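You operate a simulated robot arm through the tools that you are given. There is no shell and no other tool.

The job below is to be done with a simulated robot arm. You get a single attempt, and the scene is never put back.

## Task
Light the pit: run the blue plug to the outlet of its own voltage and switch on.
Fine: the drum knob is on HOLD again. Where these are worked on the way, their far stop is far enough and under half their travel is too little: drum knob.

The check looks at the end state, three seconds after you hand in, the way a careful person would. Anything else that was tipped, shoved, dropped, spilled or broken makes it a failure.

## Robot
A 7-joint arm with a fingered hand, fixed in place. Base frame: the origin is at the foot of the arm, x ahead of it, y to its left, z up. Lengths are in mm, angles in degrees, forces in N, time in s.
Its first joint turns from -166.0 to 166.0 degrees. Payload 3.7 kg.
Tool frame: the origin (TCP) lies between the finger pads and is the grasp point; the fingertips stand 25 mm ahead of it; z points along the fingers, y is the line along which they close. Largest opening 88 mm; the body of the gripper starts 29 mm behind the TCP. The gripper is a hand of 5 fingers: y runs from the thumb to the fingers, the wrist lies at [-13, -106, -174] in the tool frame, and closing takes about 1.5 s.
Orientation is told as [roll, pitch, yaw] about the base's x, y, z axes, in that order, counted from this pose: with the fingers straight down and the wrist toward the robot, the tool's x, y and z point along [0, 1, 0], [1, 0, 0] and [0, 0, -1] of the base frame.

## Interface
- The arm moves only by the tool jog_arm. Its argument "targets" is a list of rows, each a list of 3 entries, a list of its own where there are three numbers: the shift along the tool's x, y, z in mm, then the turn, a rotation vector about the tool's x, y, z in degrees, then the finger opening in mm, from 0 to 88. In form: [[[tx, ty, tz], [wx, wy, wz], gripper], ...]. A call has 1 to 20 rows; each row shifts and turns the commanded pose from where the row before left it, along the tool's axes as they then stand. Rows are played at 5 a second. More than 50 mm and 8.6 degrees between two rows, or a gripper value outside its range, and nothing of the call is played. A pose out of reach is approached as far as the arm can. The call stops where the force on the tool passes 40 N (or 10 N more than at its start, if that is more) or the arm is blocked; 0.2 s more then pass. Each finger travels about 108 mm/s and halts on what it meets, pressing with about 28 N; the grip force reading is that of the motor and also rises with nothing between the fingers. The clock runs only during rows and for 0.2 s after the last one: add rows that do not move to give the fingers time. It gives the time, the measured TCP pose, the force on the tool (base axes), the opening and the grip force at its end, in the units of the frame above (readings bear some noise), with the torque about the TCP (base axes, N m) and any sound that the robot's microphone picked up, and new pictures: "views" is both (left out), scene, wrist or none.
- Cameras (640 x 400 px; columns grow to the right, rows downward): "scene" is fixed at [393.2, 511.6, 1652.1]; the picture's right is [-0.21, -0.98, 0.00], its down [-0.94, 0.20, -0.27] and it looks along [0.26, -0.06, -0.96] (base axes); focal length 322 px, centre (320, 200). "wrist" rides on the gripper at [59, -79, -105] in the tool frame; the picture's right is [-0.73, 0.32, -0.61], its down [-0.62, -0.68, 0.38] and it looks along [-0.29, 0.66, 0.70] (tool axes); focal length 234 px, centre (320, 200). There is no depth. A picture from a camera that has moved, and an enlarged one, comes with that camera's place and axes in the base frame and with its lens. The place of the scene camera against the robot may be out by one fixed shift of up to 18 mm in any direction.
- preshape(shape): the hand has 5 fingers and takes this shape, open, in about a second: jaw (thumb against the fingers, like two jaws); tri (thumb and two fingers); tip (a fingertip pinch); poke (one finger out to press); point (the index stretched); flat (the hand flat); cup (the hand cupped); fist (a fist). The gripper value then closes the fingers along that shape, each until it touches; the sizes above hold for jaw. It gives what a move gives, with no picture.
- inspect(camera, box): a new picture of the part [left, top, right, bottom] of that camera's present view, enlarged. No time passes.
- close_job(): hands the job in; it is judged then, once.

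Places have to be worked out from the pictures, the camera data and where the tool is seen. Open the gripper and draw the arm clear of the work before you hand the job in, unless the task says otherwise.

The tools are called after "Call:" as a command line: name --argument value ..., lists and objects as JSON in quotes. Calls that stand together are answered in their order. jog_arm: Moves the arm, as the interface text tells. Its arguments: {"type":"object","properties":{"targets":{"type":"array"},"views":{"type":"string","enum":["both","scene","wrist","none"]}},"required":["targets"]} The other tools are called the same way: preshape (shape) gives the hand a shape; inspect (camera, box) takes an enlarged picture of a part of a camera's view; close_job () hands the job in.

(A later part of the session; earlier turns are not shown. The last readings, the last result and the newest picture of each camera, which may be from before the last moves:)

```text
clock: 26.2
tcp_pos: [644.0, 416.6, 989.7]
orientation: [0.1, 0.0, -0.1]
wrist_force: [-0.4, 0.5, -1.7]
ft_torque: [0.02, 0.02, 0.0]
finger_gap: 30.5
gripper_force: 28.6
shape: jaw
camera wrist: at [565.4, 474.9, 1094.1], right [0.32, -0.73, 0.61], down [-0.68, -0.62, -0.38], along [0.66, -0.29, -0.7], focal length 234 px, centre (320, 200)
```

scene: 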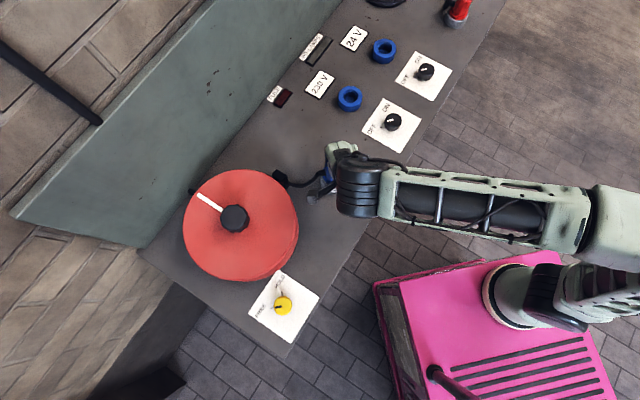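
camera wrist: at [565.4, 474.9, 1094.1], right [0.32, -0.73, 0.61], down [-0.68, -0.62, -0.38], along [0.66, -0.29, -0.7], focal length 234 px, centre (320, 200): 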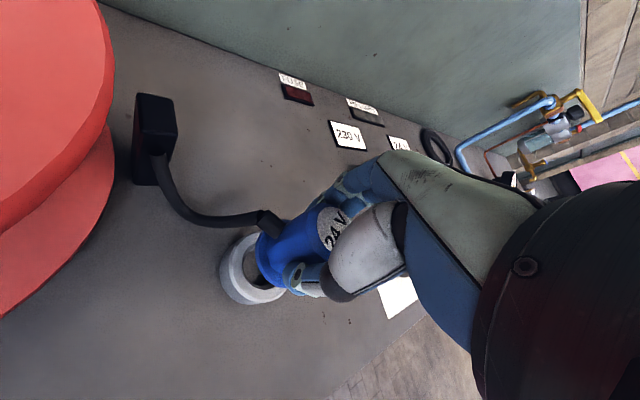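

The plug rises with the hand and the park collar stays behind. I inspect how the plug looks below and continue lifting.

Call:
jog_arm --targets '[[[0, 0, -15], [0, 0, 0], 15], [[0, 0, -20], [0, 0, 0], 15], [[0, 0, -20], [0, 0, 0], 15], [[0, 0, 0], [0, 0, 0], 15]]'

Call:
inspect --camera "wrist" --box '[190, 170, 380, 330]'

Call:
inspect --camera "scene" --box '[260, 130, 380, 220]'

```text
clock: 27.2
tcp_pos: [643.4, 415.7, 1042.4]
orientation: [0.1, 0.0, -0.1]
wrist_force: [0.1, 0.1, -1.4]
ft_torque: [0.0, 0.01, 0.01]
finger_gap: 30.6
gripper_force: 28.1
shape: jaw
camera wrist: at [564.9, 474.3, 1147.9], right [0.32, -0.73, 0.61], down [-0.68, -0.62, -0.38], along [0.66, -0.29, -0.7], focal length 234 px, centre (320, 200)
```

scene: 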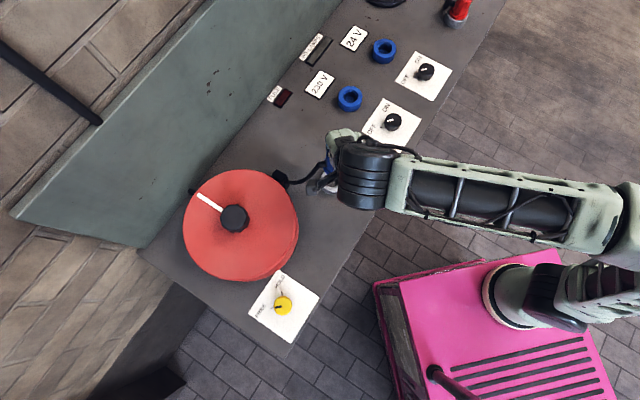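
wrist: 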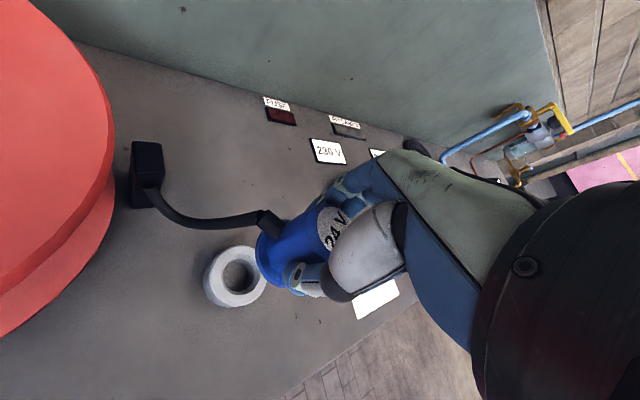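

```text
2.50 times, centred on (285, 250) of wrist
camera zoom: at [564.9, 474.3, 1147.9], right [0.32, -0.73, 0.61], down [-0.68, -0.62, -0.38], along [0.66, -0.29, -0.7], focal length 585 px, centre (408, 75)
```

zoom: 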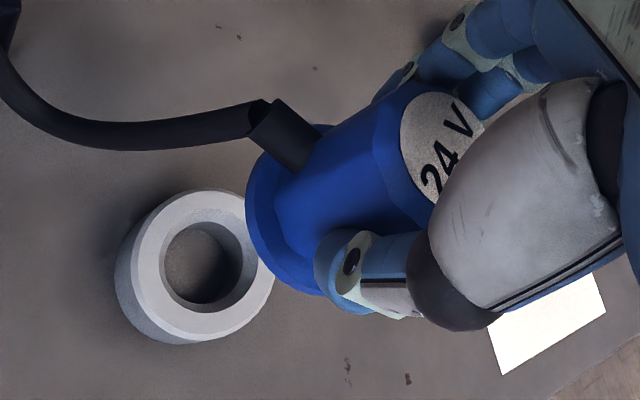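

```text
4.44 times, centred on (320, 175) of scene
camera zoom: at [393.2, 511.6, 1652.1], right [-0.21, -0.98, 0.0], down [-0.94, 0.2, -0.27], along [0.26, -0.06, -0.96], focal length 1433 px, centre (320, 311)
```

zoom: 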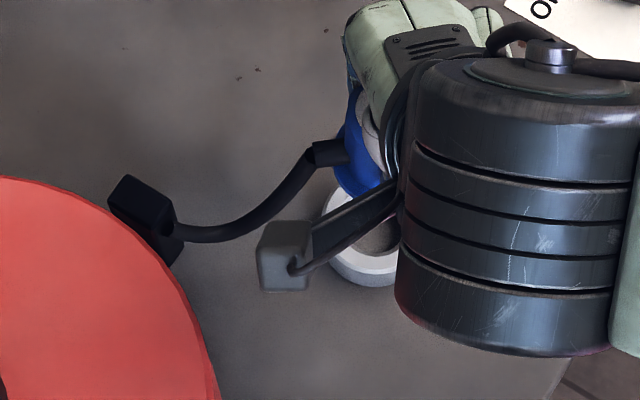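

The plug is free of its park socket and the cable follows. The collar's top is about 901, so the seated TCP height at the outlet should be near 961, and the target TCP is about (984.6,194.3). I carry it halfway first, watching the cable tension.

Call:
jog_arm --targets '[[[-15, 23, 0], [0, 0, 0], 15], [[-24, 37, 0], [0, 0, 0], 15], [[-24, 37, 0], [0, 0, 0], 15], [[-24, 37, 0], [0, 0, 0], 15], [[-24, 37, 0], [0, 0, 0], 15], [[0, 0, 0], [0, 0, 0], 15]]'

```text
clock: 28.6
tcp_pos: [816.6, 304.7, 1043.9]
orientation: [-0.1, 0.0, 0.0]
wrist_force: [0.8, 0.2, -1.6]
ft_torque: [0.03, -0.02, -0.01]
finger_gap: 30.4
gripper_force: 28.3
shape: jaw
camera wrist: at [737.9, 363.2, 1149.2], right [0.32, -0.73, 0.61], down [-0.68, -0.62, -0.38], along [0.66, -0.29, -0.7], focal length 234 px, centre (320, 200)
```

scene: 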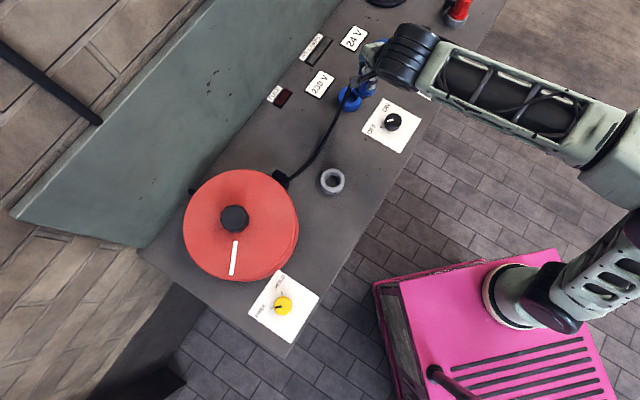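
wrist: 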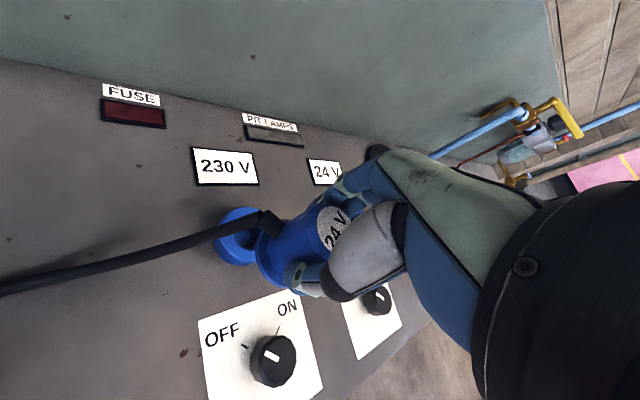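

The drum pays out cable freely with almost no tension. I carry on to above the 24 V outlet.

Call:
jog_arm --targets '[[[-22, 33.6, 0], [0, 0, 0], 15], [[-22, 33.6, 4], [0, 0, 0], 15], [[-22, 33.6, 7], [0, 0, 0], 15], [[-22, 33.6, 7], [0, 0, 0], 15], [[-22, 33.6, 7], [0, 0, 0], 15], [[0, 0, 0], [0, 0, 0], 15], [[0, 0, 0], [0, 0, 0], 15]]'

Call:
inspect --camera "wrist" --box '[190, 170, 380, 330]'

Call:
inspect --camera "scene" --box '[330, 0, 470, 90]'

```text
clock: 30.2
tcp_pos: [982.4, 194.5, 1019.2]
orientation: [0.0, 0.0, -0.2]
wrist_force: [-0.3, 0.3, -0.8]
ft_torque: [0.0, -0.02, 0.0]
finger_gap: 30.5
gripper_force: 27.8
shape: jaw
camera wrist: at [904.3, 252.1, 1124.6], right [0.32, -0.73, 0.61], down [-0.68, -0.62, -0.38], along [0.66, -0.29, -0.7], focal length 234 px, centre (320, 200)
```

scene: 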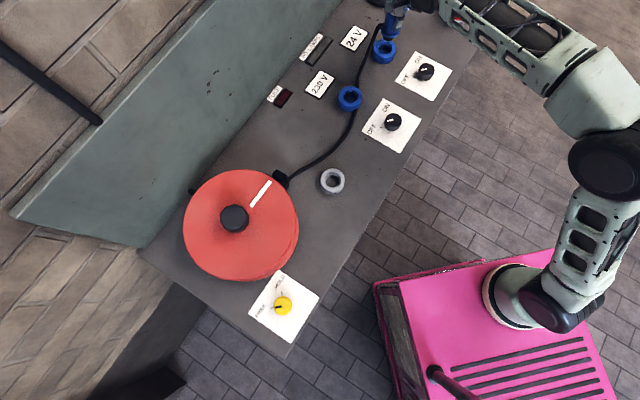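
wrist: 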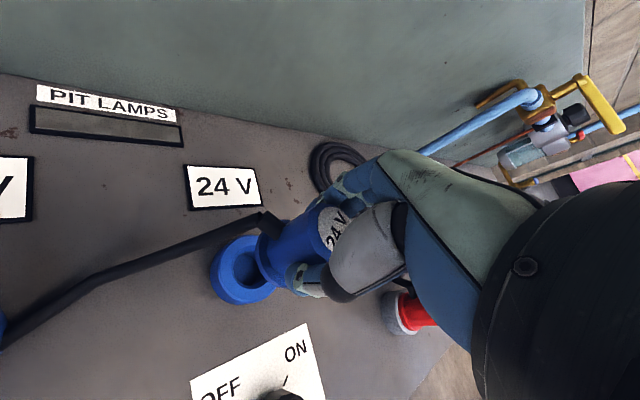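

```text
2.50 times, centred on (285, 250) of wrist
camera zoom: at [904.3, 252.1, 1124.6], right [0.32, -0.73, 0.61], down [-0.68, -0.62, -0.38], along [0.66, -0.29, -0.7], focal length 585 px, centre (408, 75)
```

zoom: 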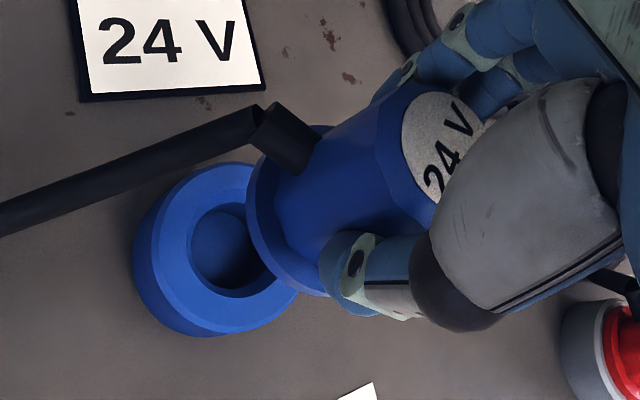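

```text
4.44 times, centred on (400, 45) of scene
camera zoom: at [393.2, 511.6, 1652.1], right [-0.21, -0.98, 0.0], down [-0.94, 0.2, -0.27], along [0.26, -0.06, -0.96], focal length 1433 px, centre (-36, 889)
```

zoom: 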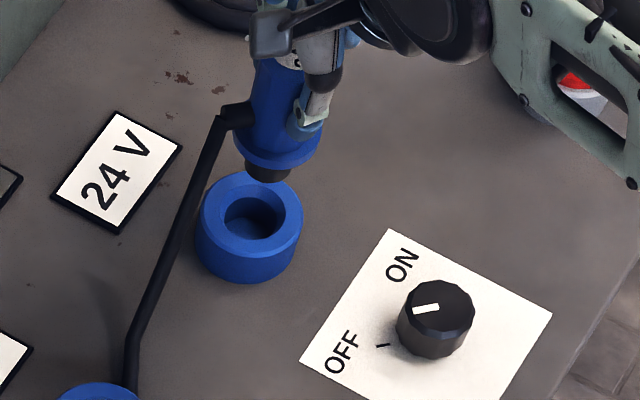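

The plug's barrel stands above the outlet bore. I zoom to compare the ring's position with what the aligned one should show.

Call:
inspect --camera "wrist" --box '[200, 210, 300, 310]'

Call:
inspect --camera "scene" --box '[360, 15, 420, 75]'

```text
4.00 times, centred on (250, 260) of wrist
camera zoom: at [904.3, 252.1, 1124.6], right [0.32, -0.73, 0.61], down [-0.68, -0.62, -0.38], along [0.66, -0.29, -0.7], focal length 937 px, centre (600, -40)
```

zoom: 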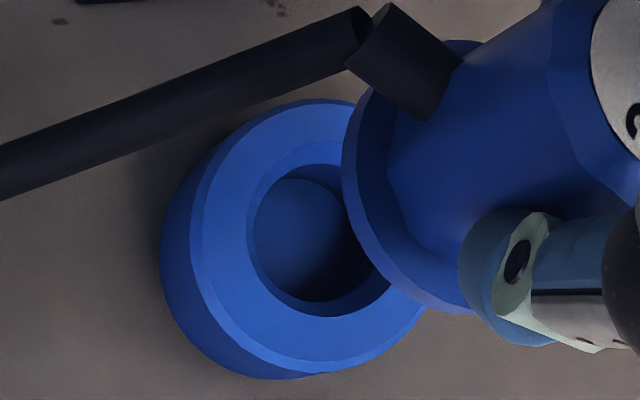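

```text
6.67 times, centred on (390, 45) of scene
camera zoom: at [393.2, 511.6, 1652.1], right [-0.21, -0.98, 0.0], down [-0.94, 0.2, -0.27], along [0.26, -0.06, -0.96], focal length 2149 px, centre (-147, 1233)
```

zoom: 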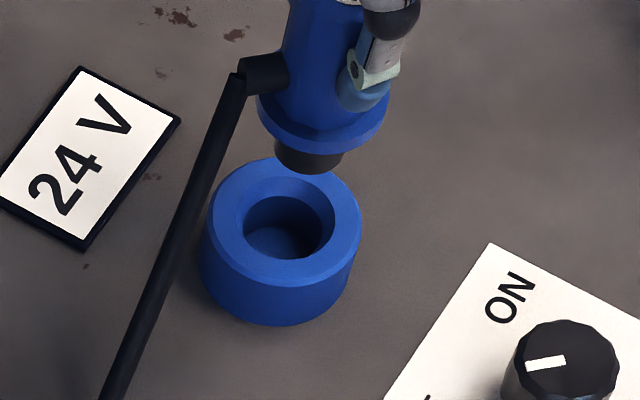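

From both cameras the plug looks within about 2 mm of the bore axis. I shift about +1.5 in x, +0.7 in y and lower 26 mm so the barrel tip is just above the bore for a finer check.

Call:
jog_arm --targets '[[[0.7, 1.5, 10], [0, 0, 0], 15], [[0, 0, 10], [0, 0, 0], 15], [[0, 0, 6], [0, 0, 0], 15], [[0, 0, 0], [0, 0, 0], 15], [[0, 0, 0], [0, 0, 0], 15]]'

Call:
inspect --camera "wrist" --box '[200, 210, 300, 310]'

Call:
inspect --camera "scene" --box '[360, 15, 420, 75]'

```text
clock: 31.4
tcp_pos: [984.0, 196.2, 993.6]
orientation: [0.1, 0.1, -0.2]
wrist_force: [-0.4, -0.6, -1.8]
ft_torque: [0.02, -0.01, 0.0]
finger_gap: 30.1
gripper_force: 28.1
shape: jaw
camera wrist: at [906.2, 254.0, 1098.5], right [0.32, -0.73, 0.61], down [-0.68, -0.62, -0.38], along [0.66, -0.29, -0.7], focal length 234 px, centre (320, 200)
```

scene: 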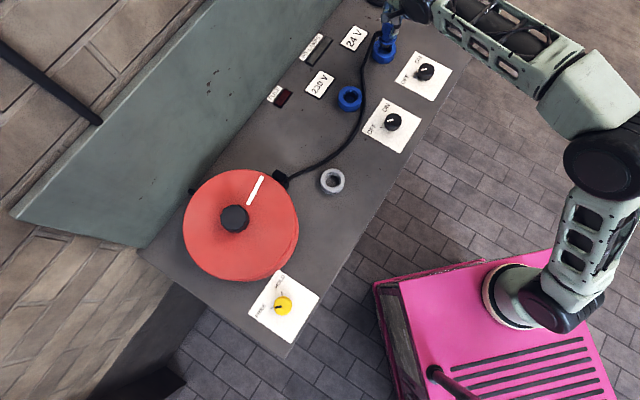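
wrist: 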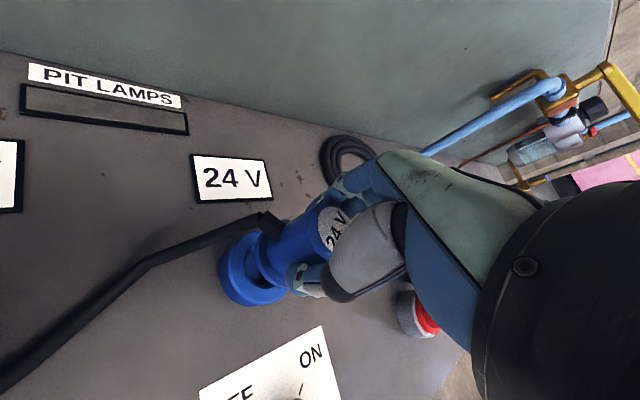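

```text
4.00 times, centred on (250, 260) of wrist
camera zoom: at [906.2, 254.0, 1098.5], right [0.32, -0.73, 0.61], down [-0.68, -0.62, -0.38], along [0.66, -0.29, -0.7], focal length 937 px, centre (600, -40)
```

zoom: 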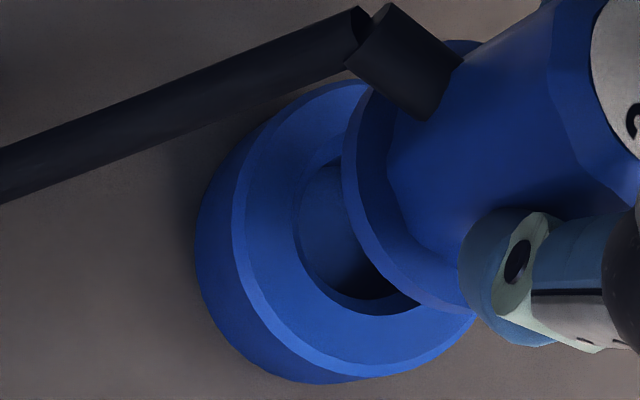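

```text
6.67 times, centred on (390, 45) of scene
camera zoom: at [393.2, 511.6, 1652.1], right [-0.21, -0.98, 0.0], down [-0.94, 0.2, -0.27], along [0.26, -0.06, -0.96], focal length 2149 px, centre (-147, 1233)
```

zoom: 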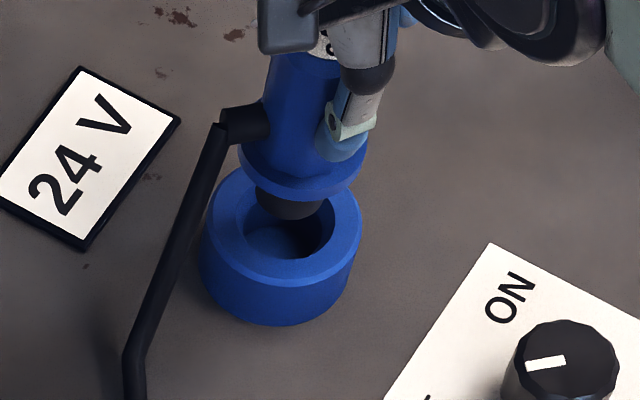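

Scene view shows the barrel lined up with the bore sideways; depth (x) is less certain. I inspect the park ring and the outlet at high zoom to compare ring heights.

Call:
inspect --camera "scene" --box '[312, 162, 352, 202]'

Call:
inspect --camera "scene" --box '[364, 30, 404, 70]'

Call:
inspect --camera "wrist" --box '[210, 210, 330, 320]'

```text
10.00 times, centred on (332, 182) of scene
camera zoom: at [393.2, 511.6, 1652.1], right [-0.21, -0.98, 0.0], down [-0.94, 0.2, -0.27], along [0.26, -0.06, -0.96], focal length 3224 px, centre (200, 380)
```

zoom: 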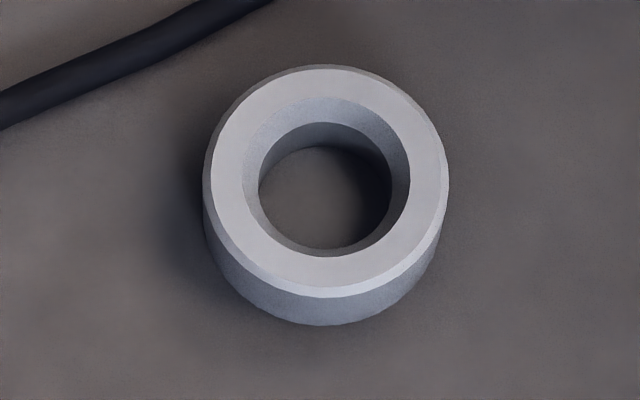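

```text
10.00 times, centred on (384, 50) of scene
camera zoom: at [393.2, 511.6, 1652.1], right [-0.21, -0.98, 0.0], down [-0.94, 0.2, -0.27], along [0.26, -0.06, -0.96], focal length 3224 px, centre (-320, 1700)
```

zoom: 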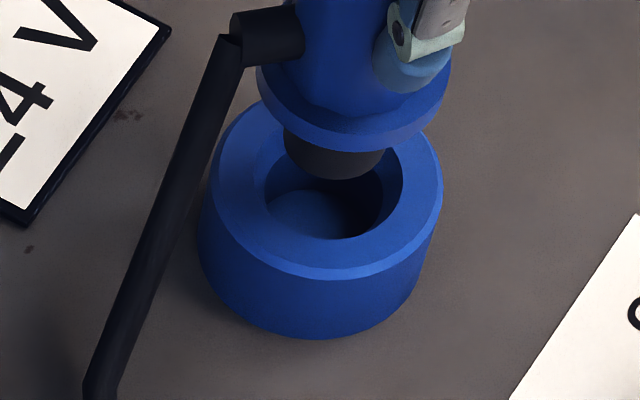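

```text
3.64 times, centred on (270, 265) of wrist
camera zoom: at [906.2, 254.0, 1098.5], right [0.32, -0.73, 0.61], down [-0.68, -0.62, -0.38], along [0.66, -0.29, -0.7], focal length 852 px, centre (502, -36)
```

zoom: 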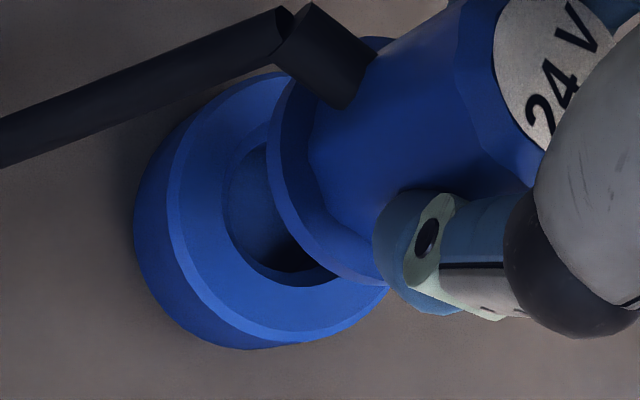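

Combining both cameras: the plug sits about 7 mm higher in the hand than parked (flange bottom ≈ TCP−47), and with that the scene view says the barrel is on the bore axis. I lower in small steps, watching force.

Call:
jog_arm --targets '[[[0, 0, 6], [0, 0, 0], 15], [[0, 0, 6], [0, 0, 0], 15], [[0, 0, 4], [0, 0, 0], 15], [[0, 0, 4], [0, 0, 0], 15], [[0, 0, 0], [0, 0, 0], 15]]'

Call:
inspect --camera "scene" --box '[364, 30, 404, 70]'

Call:
inspect --camera "wrist" --box '[210, 210, 330, 320]'

```text
clock: 32.6
tcp_pos: [984.0, 195.0, 973.3]
orientation: [0.0, -0.1, -0.1]
wrist_force: [0.0, -0.2, -1.9]
ft_torque: [-0.02, 0.01, -0.02]
finger_gap: 30.4
gripper_force: 28.1
shape: jaw
camera wrist: at [906.1, 253.7, 1077.9], right [0.32, -0.73, 0.61], down [-0.68, -0.62, -0.38], along [0.66, -0.29, -0.7], focal length 234 px, centre (320, 200)
```

scene: 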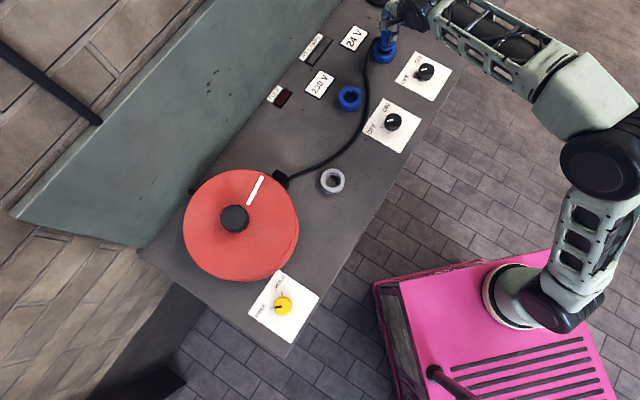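
wrist: 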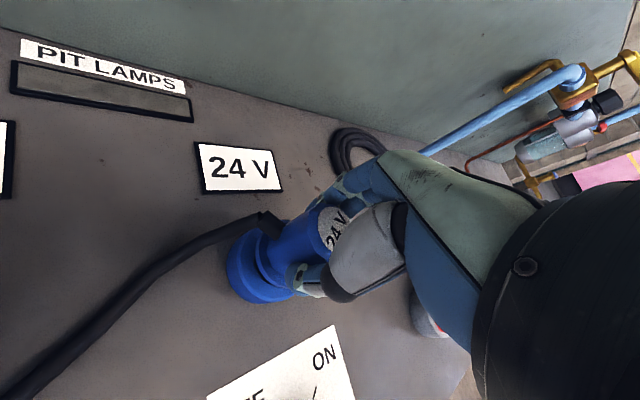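

```text
10.00 times, centred on (384, 50) of scene
camera zoom: at [393.2, 511.6, 1652.1], right [-0.21, -0.98, 0.0], down [-0.94, 0.2, -0.27], along [0.26, -0.06, -0.96], focal length 3224 px, centre (-320, 1700)
```

zoom: 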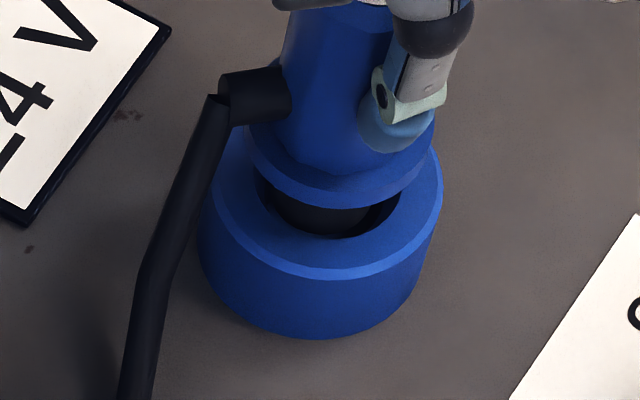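

```text
3.64 times, centred on (270, 265) of wrist
camera zoom: at [906.1, 253.7, 1077.9], right [0.32, -0.73, 0.61], down [-0.68, -0.62, -0.38], along [0.66, -0.29, -0.7], focal length 852 px, centre (502, -36)
```

zoom: 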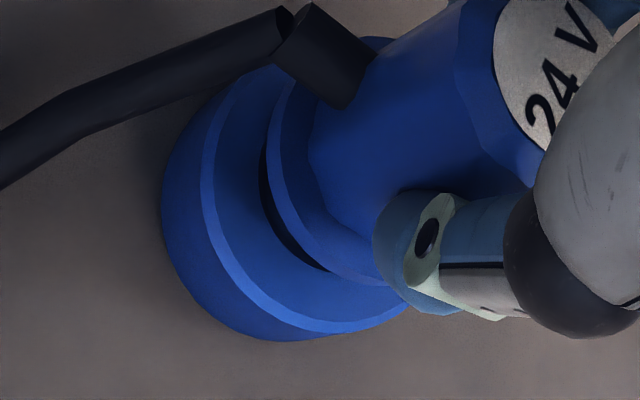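

The barrel is entering the bore with no contact force; it looks about 1.5 mm off towards +y. I correct that and keep lowering.

Call:
jog_arm --targets '[[[-1.5, 0, 0], [0, 0, 0], 15], [[0, 0, 3], [0, 0, 0], 15], [[0, 0, 3], [0, 0, 0], 15], [[0, 0, 3], [0, 0, 0], 15], [[0, 0, 0], [0, 0, 0], 15]]'

Call:
inspect --camera "scene" --box '[364, 30, 404, 70]'

Call:
inspect --camera "wrist" --box '[210, 210, 330, 320]'

```text
clock: 33.8
tcp_pos: [983.7, 194.4, 962.9]
orientation: [-0.1, 0.0, -0.1]
wrist_force: [-0.2, 0.3, -1.7]
ft_torque: [0.0, -0.01, 0.02]
finger_gap: 30.5
gripper_force: 28.0
shape: jaw
camera wrist: at [905.8, 253.2, 1068.3], right [0.32, -0.73, 0.61], down [-0.68, -0.62, -0.38], along [0.66, -0.29, -0.7], focal length 234 px, centre (320, 200)
```

scene: 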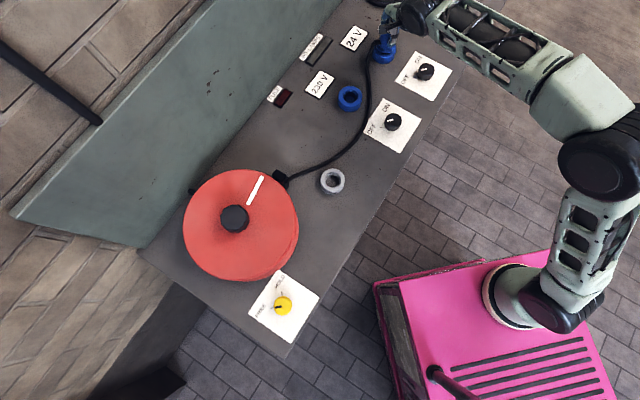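
wrist: 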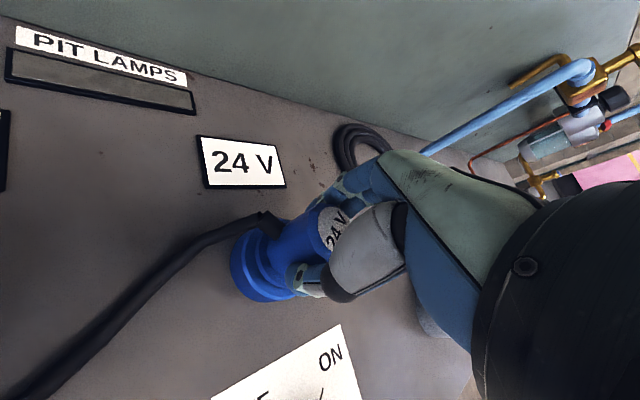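

```text
10.00 times, centred on (384, 50) of scene
camera zoom: at [393.2, 511.6, 1652.1], right [-0.21, -0.98, 0.0], down [-0.94, 0.2, -0.27], along [0.26, -0.06, -0.96], focal length 3224 px, centre (-320, 1700)
```

zoom: 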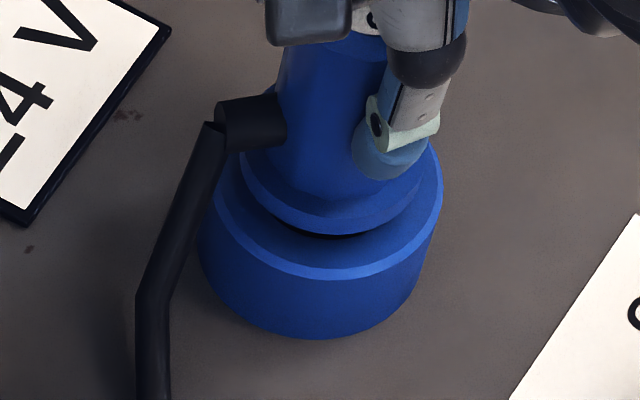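

```text
3.64 times, centred on (270, 265) of wrist
camera zoom: at [905.8, 253.2, 1068.3], right [0.32, -0.73, 0.61], down [-0.68, -0.62, -0.38], along [0.66, -0.29, -0.7], focal length 852 px, centre (502, -36)
```

zoom: 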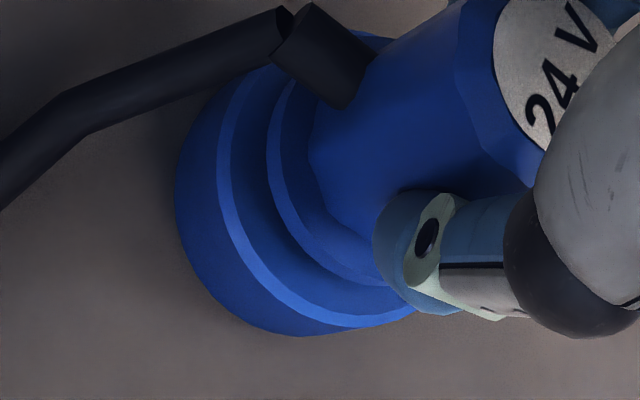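

The barrel is inside the bore, still force-free, with the flange several mm above the ring. I press on down until it seats.

Call:
jog_arm --targets '[[[0, 0, 3], [0, 0, 0], 15], [[0, 0, 3], [0, 0, 0], 15], [[0, 0, 2], [0, 0, 0], 15], [[0, 0, 2], [0, 0, 0], 15], [[0, 0, 2], [0, 0, 0], 15], [[0, 0, 0], [0, 0, 0], 15]]'

Call:
inspect --camera "scene" --box '[364, 30, 404, 70]'

Call:
inspect --camera "wrist" --box '[210, 210, 330, 320]'

```text
clock: 35.2
tcp_pos: [984.2, 194.9, 951.7]
orientation: [0.1, -0.2, -0.1]
wrist_force: [-0.1, 0.0, 18.0]
ft_torque: [-0.02, -0.14, -0.01]
finger_gap: 31.6
gripper_force: 28.3
shape: jaw
camera wrist: at [905.4, 253.2, 1058.5], right [0.32, -0.73, 0.61], down [-0.68, -0.62, -0.39], along [0.66, -0.29, -0.69], focal length 234 px, centre (320, 200)
```

scene: 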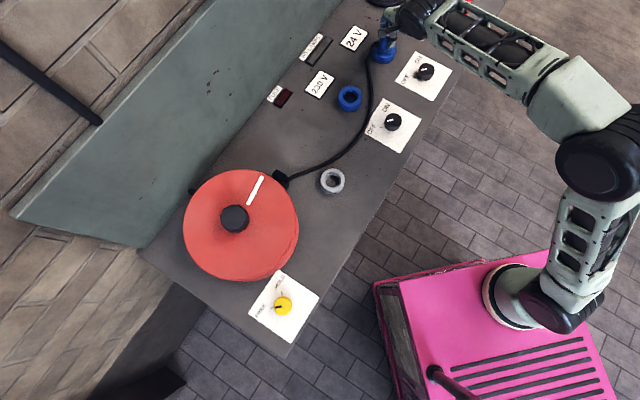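
wrist: 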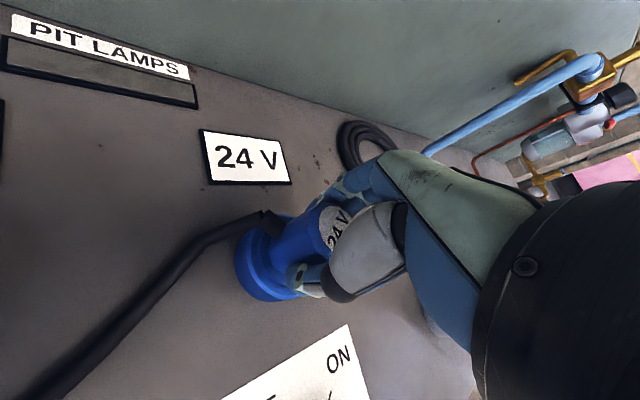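

```text
10.00 times, centred on (384, 50) of scene
camera zoom: at [393.2, 511.6, 1652.1], right [-0.21, -0.98, 0.0], down [-0.94, 0.2, -0.27], along [0.26, -0.06, -0.96], focal length 3224 px, centre (-320, 1700)
```

zoom: 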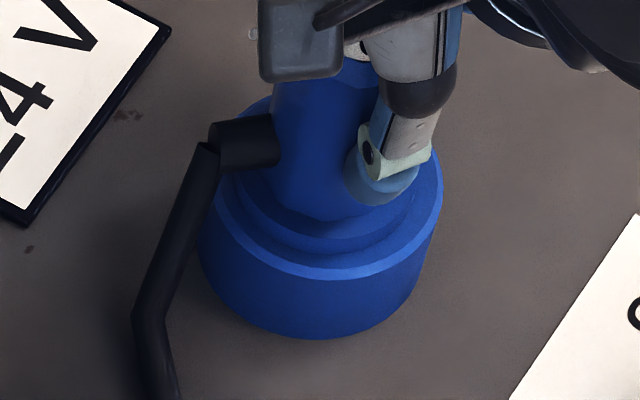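

```text
3.64 times, centred on (270, 265) of wrist
camera zoom: at [905.4, 253.2, 1058.5], right [0.32, -0.73, 0.61], down [-0.68, -0.62, -0.39], along [0.66, -0.29, -0.69], focal length 852 px, centre (502, -36)
```

zoom: 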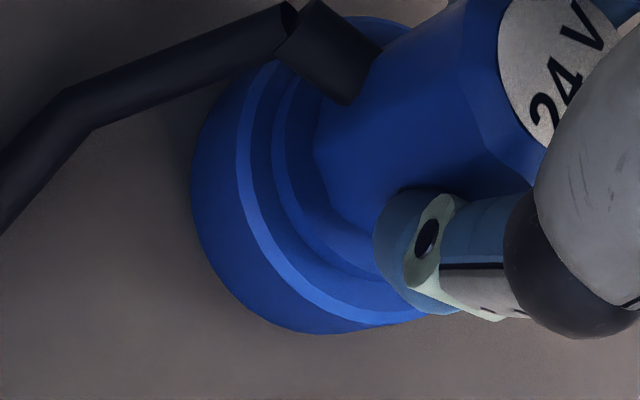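

Contact: 18 N upward at z=951.7, the flange looks down on the ring. I press slightly more to make sure it's fully seated.

Call:
jog_arm --targets '[[[0, 0, 1], [0, 0, 0], 15], [[0, 0, 1], [0, 0, 0], 15], [[0, 0, 1], [0, 0, 0], 15], [[0, 0, 0], [0, 0, 0], 15]]' --views "none"

Call:
inspect --camera "scene" --box '[369, 35, 399, 65]'

Call:
inspect --camera "wrist" --box '[220, 210, 300, 310]'

```text
clock: 36.2
tcp_pos: [983.0, 195.3, 952.4]
orientation: [0.0, -0.1, -0.1]
wrist_force: [0.5, -0.1, 38.6]
ft_torque: [-0.01, -0.17, 0.02]
finger_gap: 33.3
gripper_force: 27.6
shape: jaw
```

```text
13.33 times, centred on (384, 50) of scene
camera zoom: at [393.2, 511.6, 1652.1], right [-0.21, -0.98, 0.0], down [-0.94, 0.2, -0.27], along [0.26, -0.06, -0.96], focal length 4299 px, centre (-533, 2200)
```

zoom: 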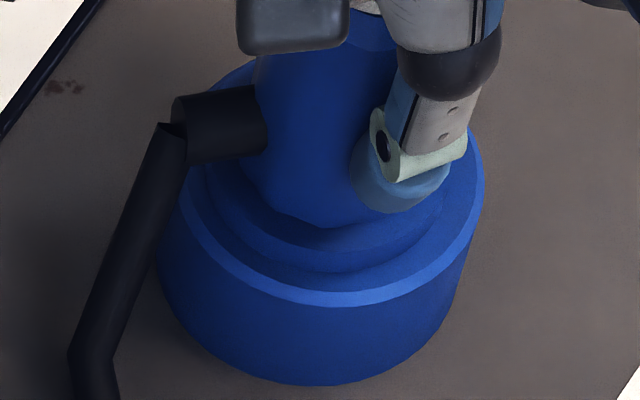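

```text
4.00 times, centred on (260, 260) of wrist
camera zoom: at [904.9, 253.2, 1056.5], right [0.32, -0.73, 0.61], down [-0.68, -0.62, -0.39], along [0.66, -0.29, -0.69], focal length 937 px, centre (560, -40)
```

zoom: 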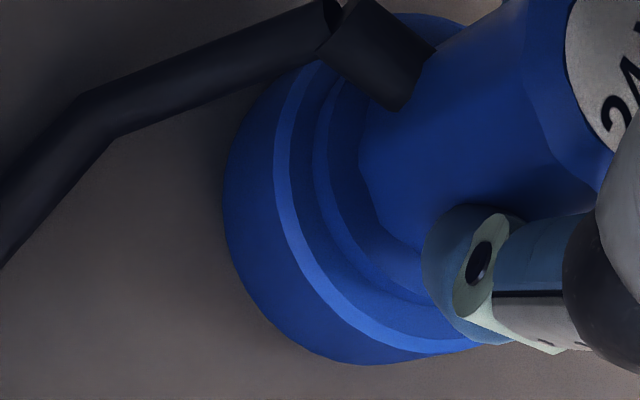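

Fully seated (38 N, no further travel). I relieve the press, open the fingers and rise straight up, leaving the plug in.

Call:
jog_arm --targets '[[[0, 0, -2.5], [0, 0, 0], 15], [[0, 0, 0], [0, 0, 0], 40], [[0, 0, 0], [0, 0, 0], 60], [[0, 0, 0], [0, 0, 0], 70], [[0, 0, 0], [0, 0, 0], 70], [[0, 0, -10], [0, 0, 0], 70], [[0, 0, -25], [0, 0, 0], 70], [[0, 0, -30], [0, 0, 0], 70], [[0, 0, -20], [0, 0, 0], 70], [[0, 0, 0], [0, 0, 0], 70]]'

Call:
inspect --camera "scene" --box '[340, 20, 450, 100]'

Call:
inspect --camera "wrist" --box '[180, 200, 360, 400]'

```text
clock: 38.4
tcp_pos: [983.3, 194.9, 1036.5]
orientation: [-0.1, -0.1, -0.2]
wrist_force: [0.0, 0.1, -0.3]
ft_torque: [0.02, 0.01, -0.01]
finger_gap: 69.8
gripper_force: 0.2
shape: jaw
camera wrist: at [905.3, 253.4, 1142.4], right [0.32, -0.73, 0.61], down [-0.68, -0.62, -0.38], along [0.66, -0.29, -0.7], focal length 234 px, centre (320, 200)
```

scene: 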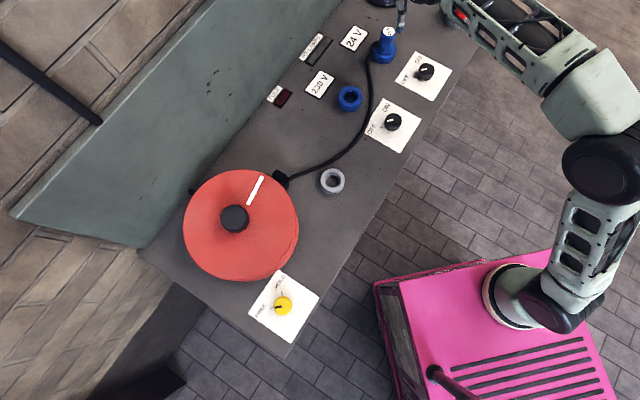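
wrist: 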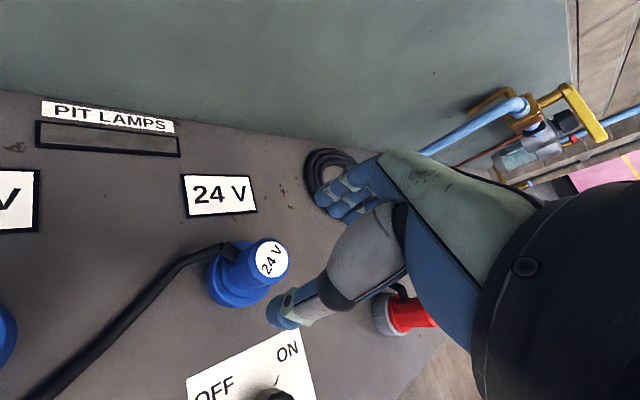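

```text
5.00 times, centred on (395, 60) of scene
camera zoom: at [393.2, 511.6, 1652.1], right [-0.21, -0.98, 0.0], down [-0.94, 0.2, -0.27], along [0.26, -0.06, -0.96], focal length 1612 px, centre (-55, 900)
```

zoom: 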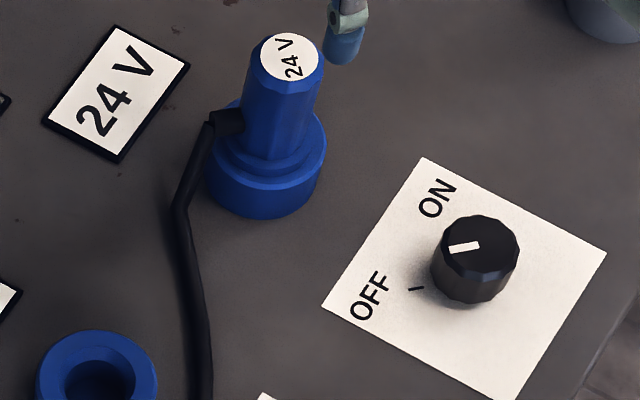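

```text
2.00 times, centred on (270, 300) of wrist
camera zoom: at [905.3, 253.4, 1142.4], right [0.32, -0.73, 0.61], down [-0.68, -0.62, -0.38], along [0.66, -0.29, -0.7], focal length 468 px, centre (420, 0)
```

zoom: 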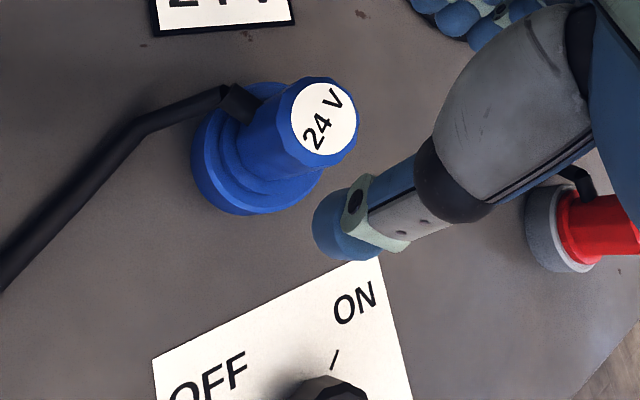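

The plug stands upright and seated, with cable boot towards the drum. Next the 24 V switch: knob near (893,102), OFF tick at +y, ON at +x, so it needs a 90° clockwise turn. I move above it and yaw to +50° to start from.

Call:
jog_arm --targets '[[[-31, -30, 0], [0, 0, 0], 70], [[-31, -30, 0], [0, 0, 0], 70], [[-31, -30, 0], [0, 0, 0], 70], [[0, 0, 0], [0, 0, -8], 70], [[0, 0, 0], [0, 0, -8.4], 70], [[0, 0, 0], [0, 0, -8.4], 70], [[0, 0, 0], [0, 0, -8.4], 70], [[0, 0, 0], [0, 0, -8.4], 70], [[0, 0, 0], [0, 0, -8.4], 70], [[0, 0, 0], [0, 0, 0], 70]]'

Call:
inspect --camera "wrist" --box '[180, 200, 340, 380]'

```text
clock: 40.6
tcp_pos: [894.3, 102.4, 1036.5]
orientation: [0.0, 0.0, 50.0]
wrist_force: [0.6, 0.0, -0.6]
ft_torque: [0.0, 0.0, -0.01]
finger_gap: 69.9
gripper_force: 0.0
shape: jaw
camera wrist: at [799.3, 78.6, 1141.3], right [0.76, -0.22, 0.61], down [0.04, -0.92, -0.38], along [0.64, 0.32, -0.7], focal length 234 px, centre (320, 200)
```

scene: 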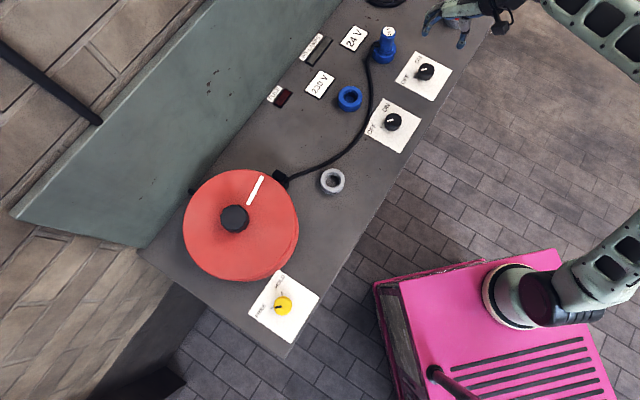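
wrist: 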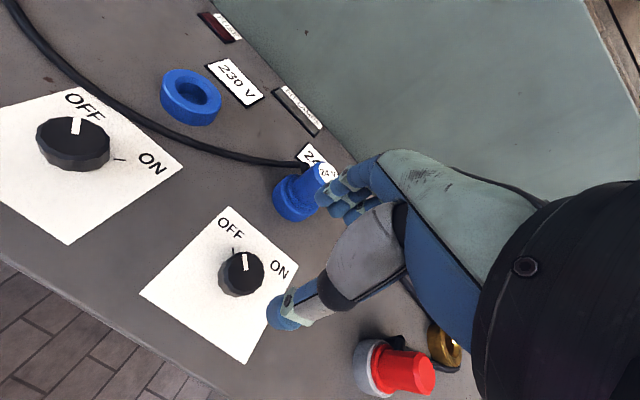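

```text
2.22 times, centred on (260, 290) of wrist
camera zoom: at [799.3, 78.6, 1141.3], right [0.76, -0.22, 0.61], down [0.04, -0.92, -0.38], along [0.64, 0.32, -0.7], focal length 520 px, centre (453, 0)
```

zoom: 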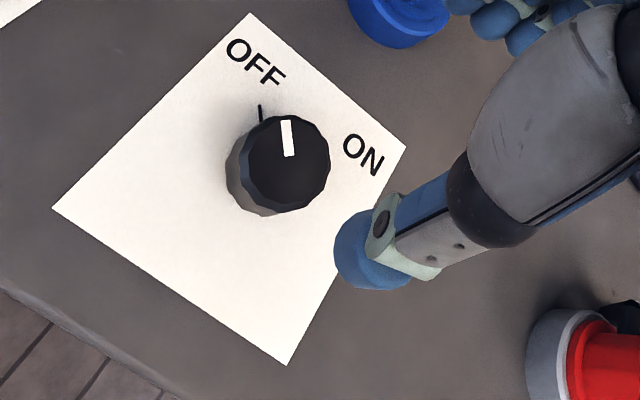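

The 24 V knob's axis measures (893,102), matching my estimate within 1.5 mm; its mark points at OFF. I descend around it.

Call:
jog_arm --targets '[[[0.6, -1, 40], [0, 0, 0], 66], [[0, 0, 40], [0, 0, 0], 66], [[0, 0, 25], [0, 0, 0], 66], [[0, 0, 12], [0, 0, 0], 66], [[0, 0, 7.5], [0, 0, 0], 66], [[0, 0, 0], [0, 0, 0], 66]]'

Call:
inspect --camera "wrist" --box '[200, 150, 400, 320]'

Call:
inspect --camera "scene" --box '[350, 10, 500, 120]'

```text
clock: 42.0
tcp_pos: [891.9, 101.2, 911.3]
orientation: [0.0, 0.0, 49.9]
wrist_force: [-1.3, -0.6, 0.5]
ft_torque: [-0.01, -0.01, 0.01]
finger_gap: 66.2
gripper_force: 0.1
shape: jaw
camera wrist: at [797.7, 77.7, 1016.9], right [0.76, -0.22, 0.61], down [0.04, -0.92, -0.38], along [0.64, 0.32, -0.7], focal length 234 px, centre (320, 200)
```

scene: 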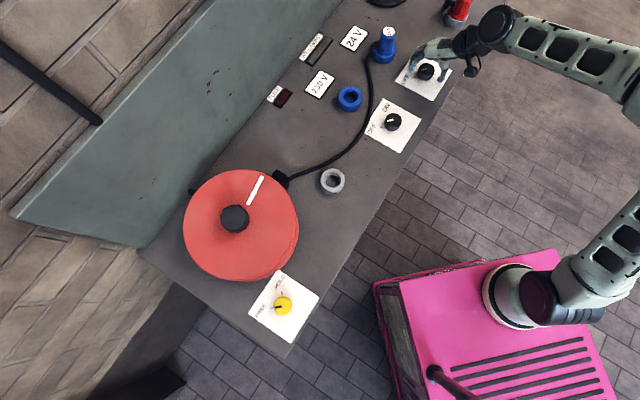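
wrist: 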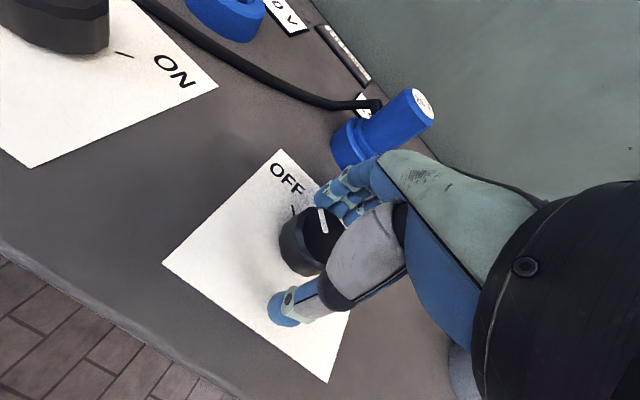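

```text
2.35 times, centred on (300, 235) of wrist
camera zoom: at [797.7, 77.7, 1016.9], right [0.76, -0.22, 0.61], down [0.04, -0.92, -0.38], along [0.64, 0.32, -0.7], focal length 551 px, centre (367, 118)
```

zoom: 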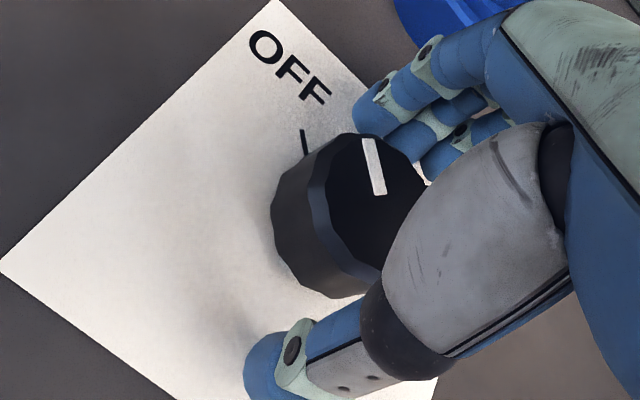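

```text
3.64 times, centred on (425, 65) of scene
camera zoom: at [393.2, 511.6, 1652.1], right [-0.21, -0.98, 0.0], down [-0.94, 0.2, -0.27], along [0.26, -0.06, -0.96], focal length 1172 px, centre (-62, 691)
```

zoom: 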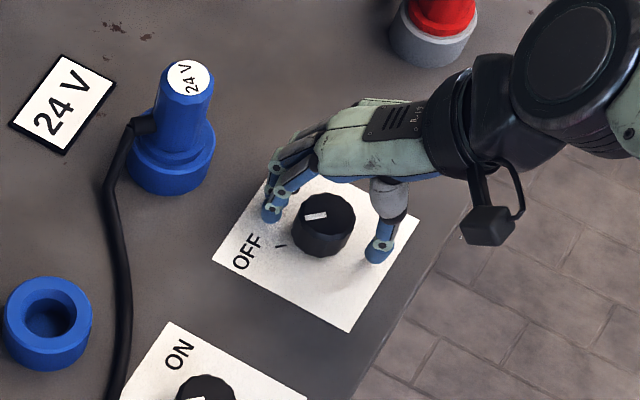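

The knob sits centred between fingers and thumb. I close on it.

Call:
jog_arm --targets '[[[0, 0.5, 0], [0, 0, 0], 55], [[0, 0, 0], [0, 0, 0], 45], [[0, 0, 0], [0, 0, 0], 35], [[0, 0, 0], [0, 0, 0], 25], [[0, 0, 0], [0, 0, 0], 20], [[0, 0, 0], [0, 0, 0], 20], [[0, 0, 0], [0, 0, 0], 20]]' --views "wrist"

```text
clock: 43.6
tcp_pos: [892.3, 101.8, 911.8]
orientation: [0.0, -0.1, 50.0]
wrist_force: [-2.7, -5.4, 0.0]
ft_torque: [-0.06, 0.05, 0.0]
finger_gap: 34.7
gripper_force: 27.3
shape: jaw
camera wrist: at [797.8, 77.9, 1016.9], right [0.76, -0.22, 0.61], down [0.04, -0.92, -0.38], along [0.64, 0.32, -0.7], focal length 234 px, centre (320, 200)
```

wrist: 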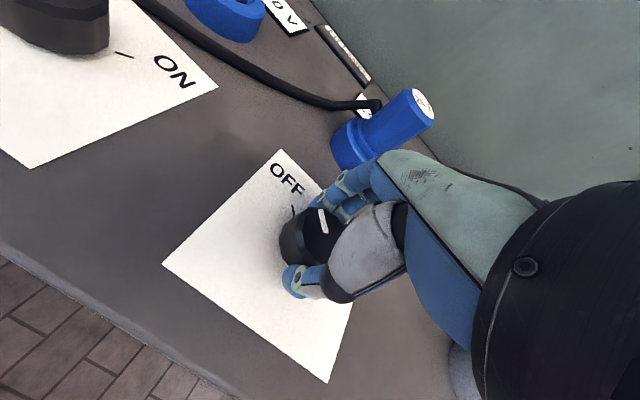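

Gripped (gap 34.7, 27 N). I turn clockwise (tool +z) by 92° in small rows towards ON.

Call:
jog_arm --targets '[[[0, 0, 0], [0, 0, 6], 20], [[0, 0, 0], [0, 0, 8], 20], [[0, 0, 0], [0, 0, 8], 20], [[0, 0, 0], [0, 0, 8], 20], [[0, 0, 0], [0, 0, 8], 20], [[0, 0, 0], [0, 0, 8], 20], [[0, 0, 0], [0, 0, 8], 20], [[0, 0, 0], [0, 0, 8], 20], [[0, 0, 0], [0, 0, 8], 20], [[0, 0, 0], [0, 0, 8], 20], [[0, 0, 0], [0, 0, 8], 20], [[0, 0, 0], [0, 0, 6], 20], [[0, 0, 0], [0, 0, 0], 20]]'

Call:
inspect --camera "wrist" --box '[200, 150, 400, 340]'

Call:
inspect --camera "scene" --box '[260, 0, 480, 140]'

```text
clock: 46.4
tcp_pos: [892.1, 103.1, 912.6]
orientation: [0.0, 0.0, -42.1]
wrist_force: [-4.3, 11.1, -3.1]
ft_torque: [0.19, 0.07, 0.12]
finger_gap: 33.8
gripper_force: 28.0
shape: jaw
camera wrist: at [874.9, 198.9, 1017.4], right [-0.25, -0.76, 0.61], down [-0.92, -0.01, -0.38], along [0.29, -0.66, -0.7], focal length 234 px, centre (320, 200)
```

scene: 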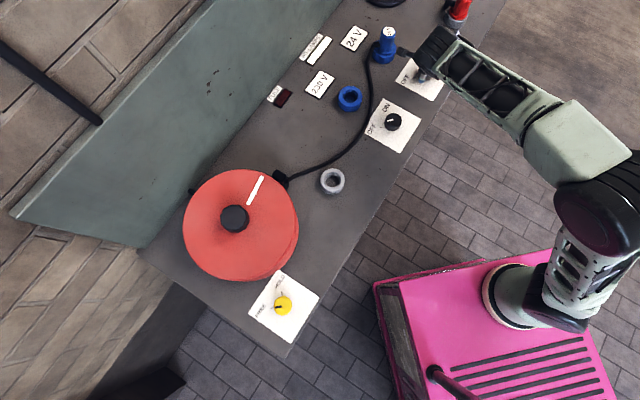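
wrist: 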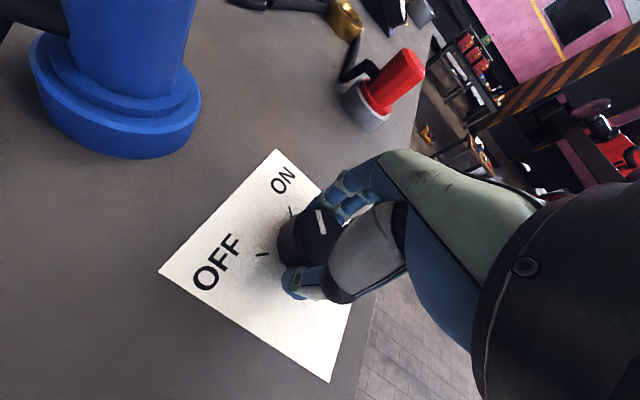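

```text
2.11 times, centred on (300, 245) of wrist
camera zoom: at [874.9, 198.9, 1017.4], right [-0.25, -0.76, 0.61], down [-0.92, -0.01, -0.38], along [0.29, -0.66, -0.7], focal length 493 px, centre (362, 105)
```

zoom: 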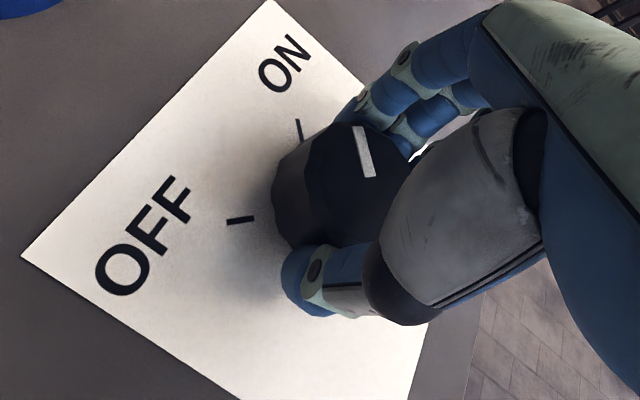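

```text
2.86 times, centred on (370, 70) of scene
camera zoom: at [393.2, 511.6, 1652.1], right [-0.21, -0.98, 0.0], down [-0.94, 0.2, -0.27], along [0.26, -0.06, -0.96], focal length 921 px, centre (177, 571)
```

zoom: 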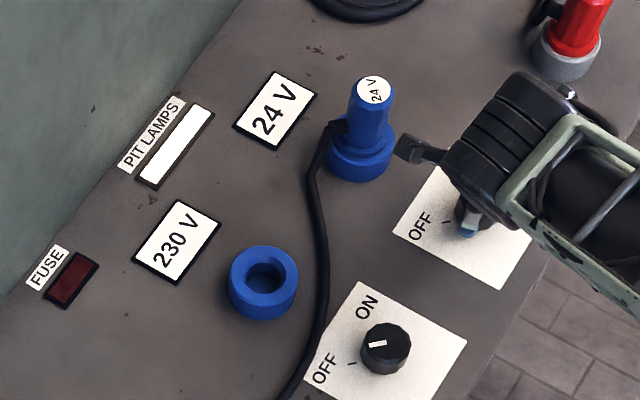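

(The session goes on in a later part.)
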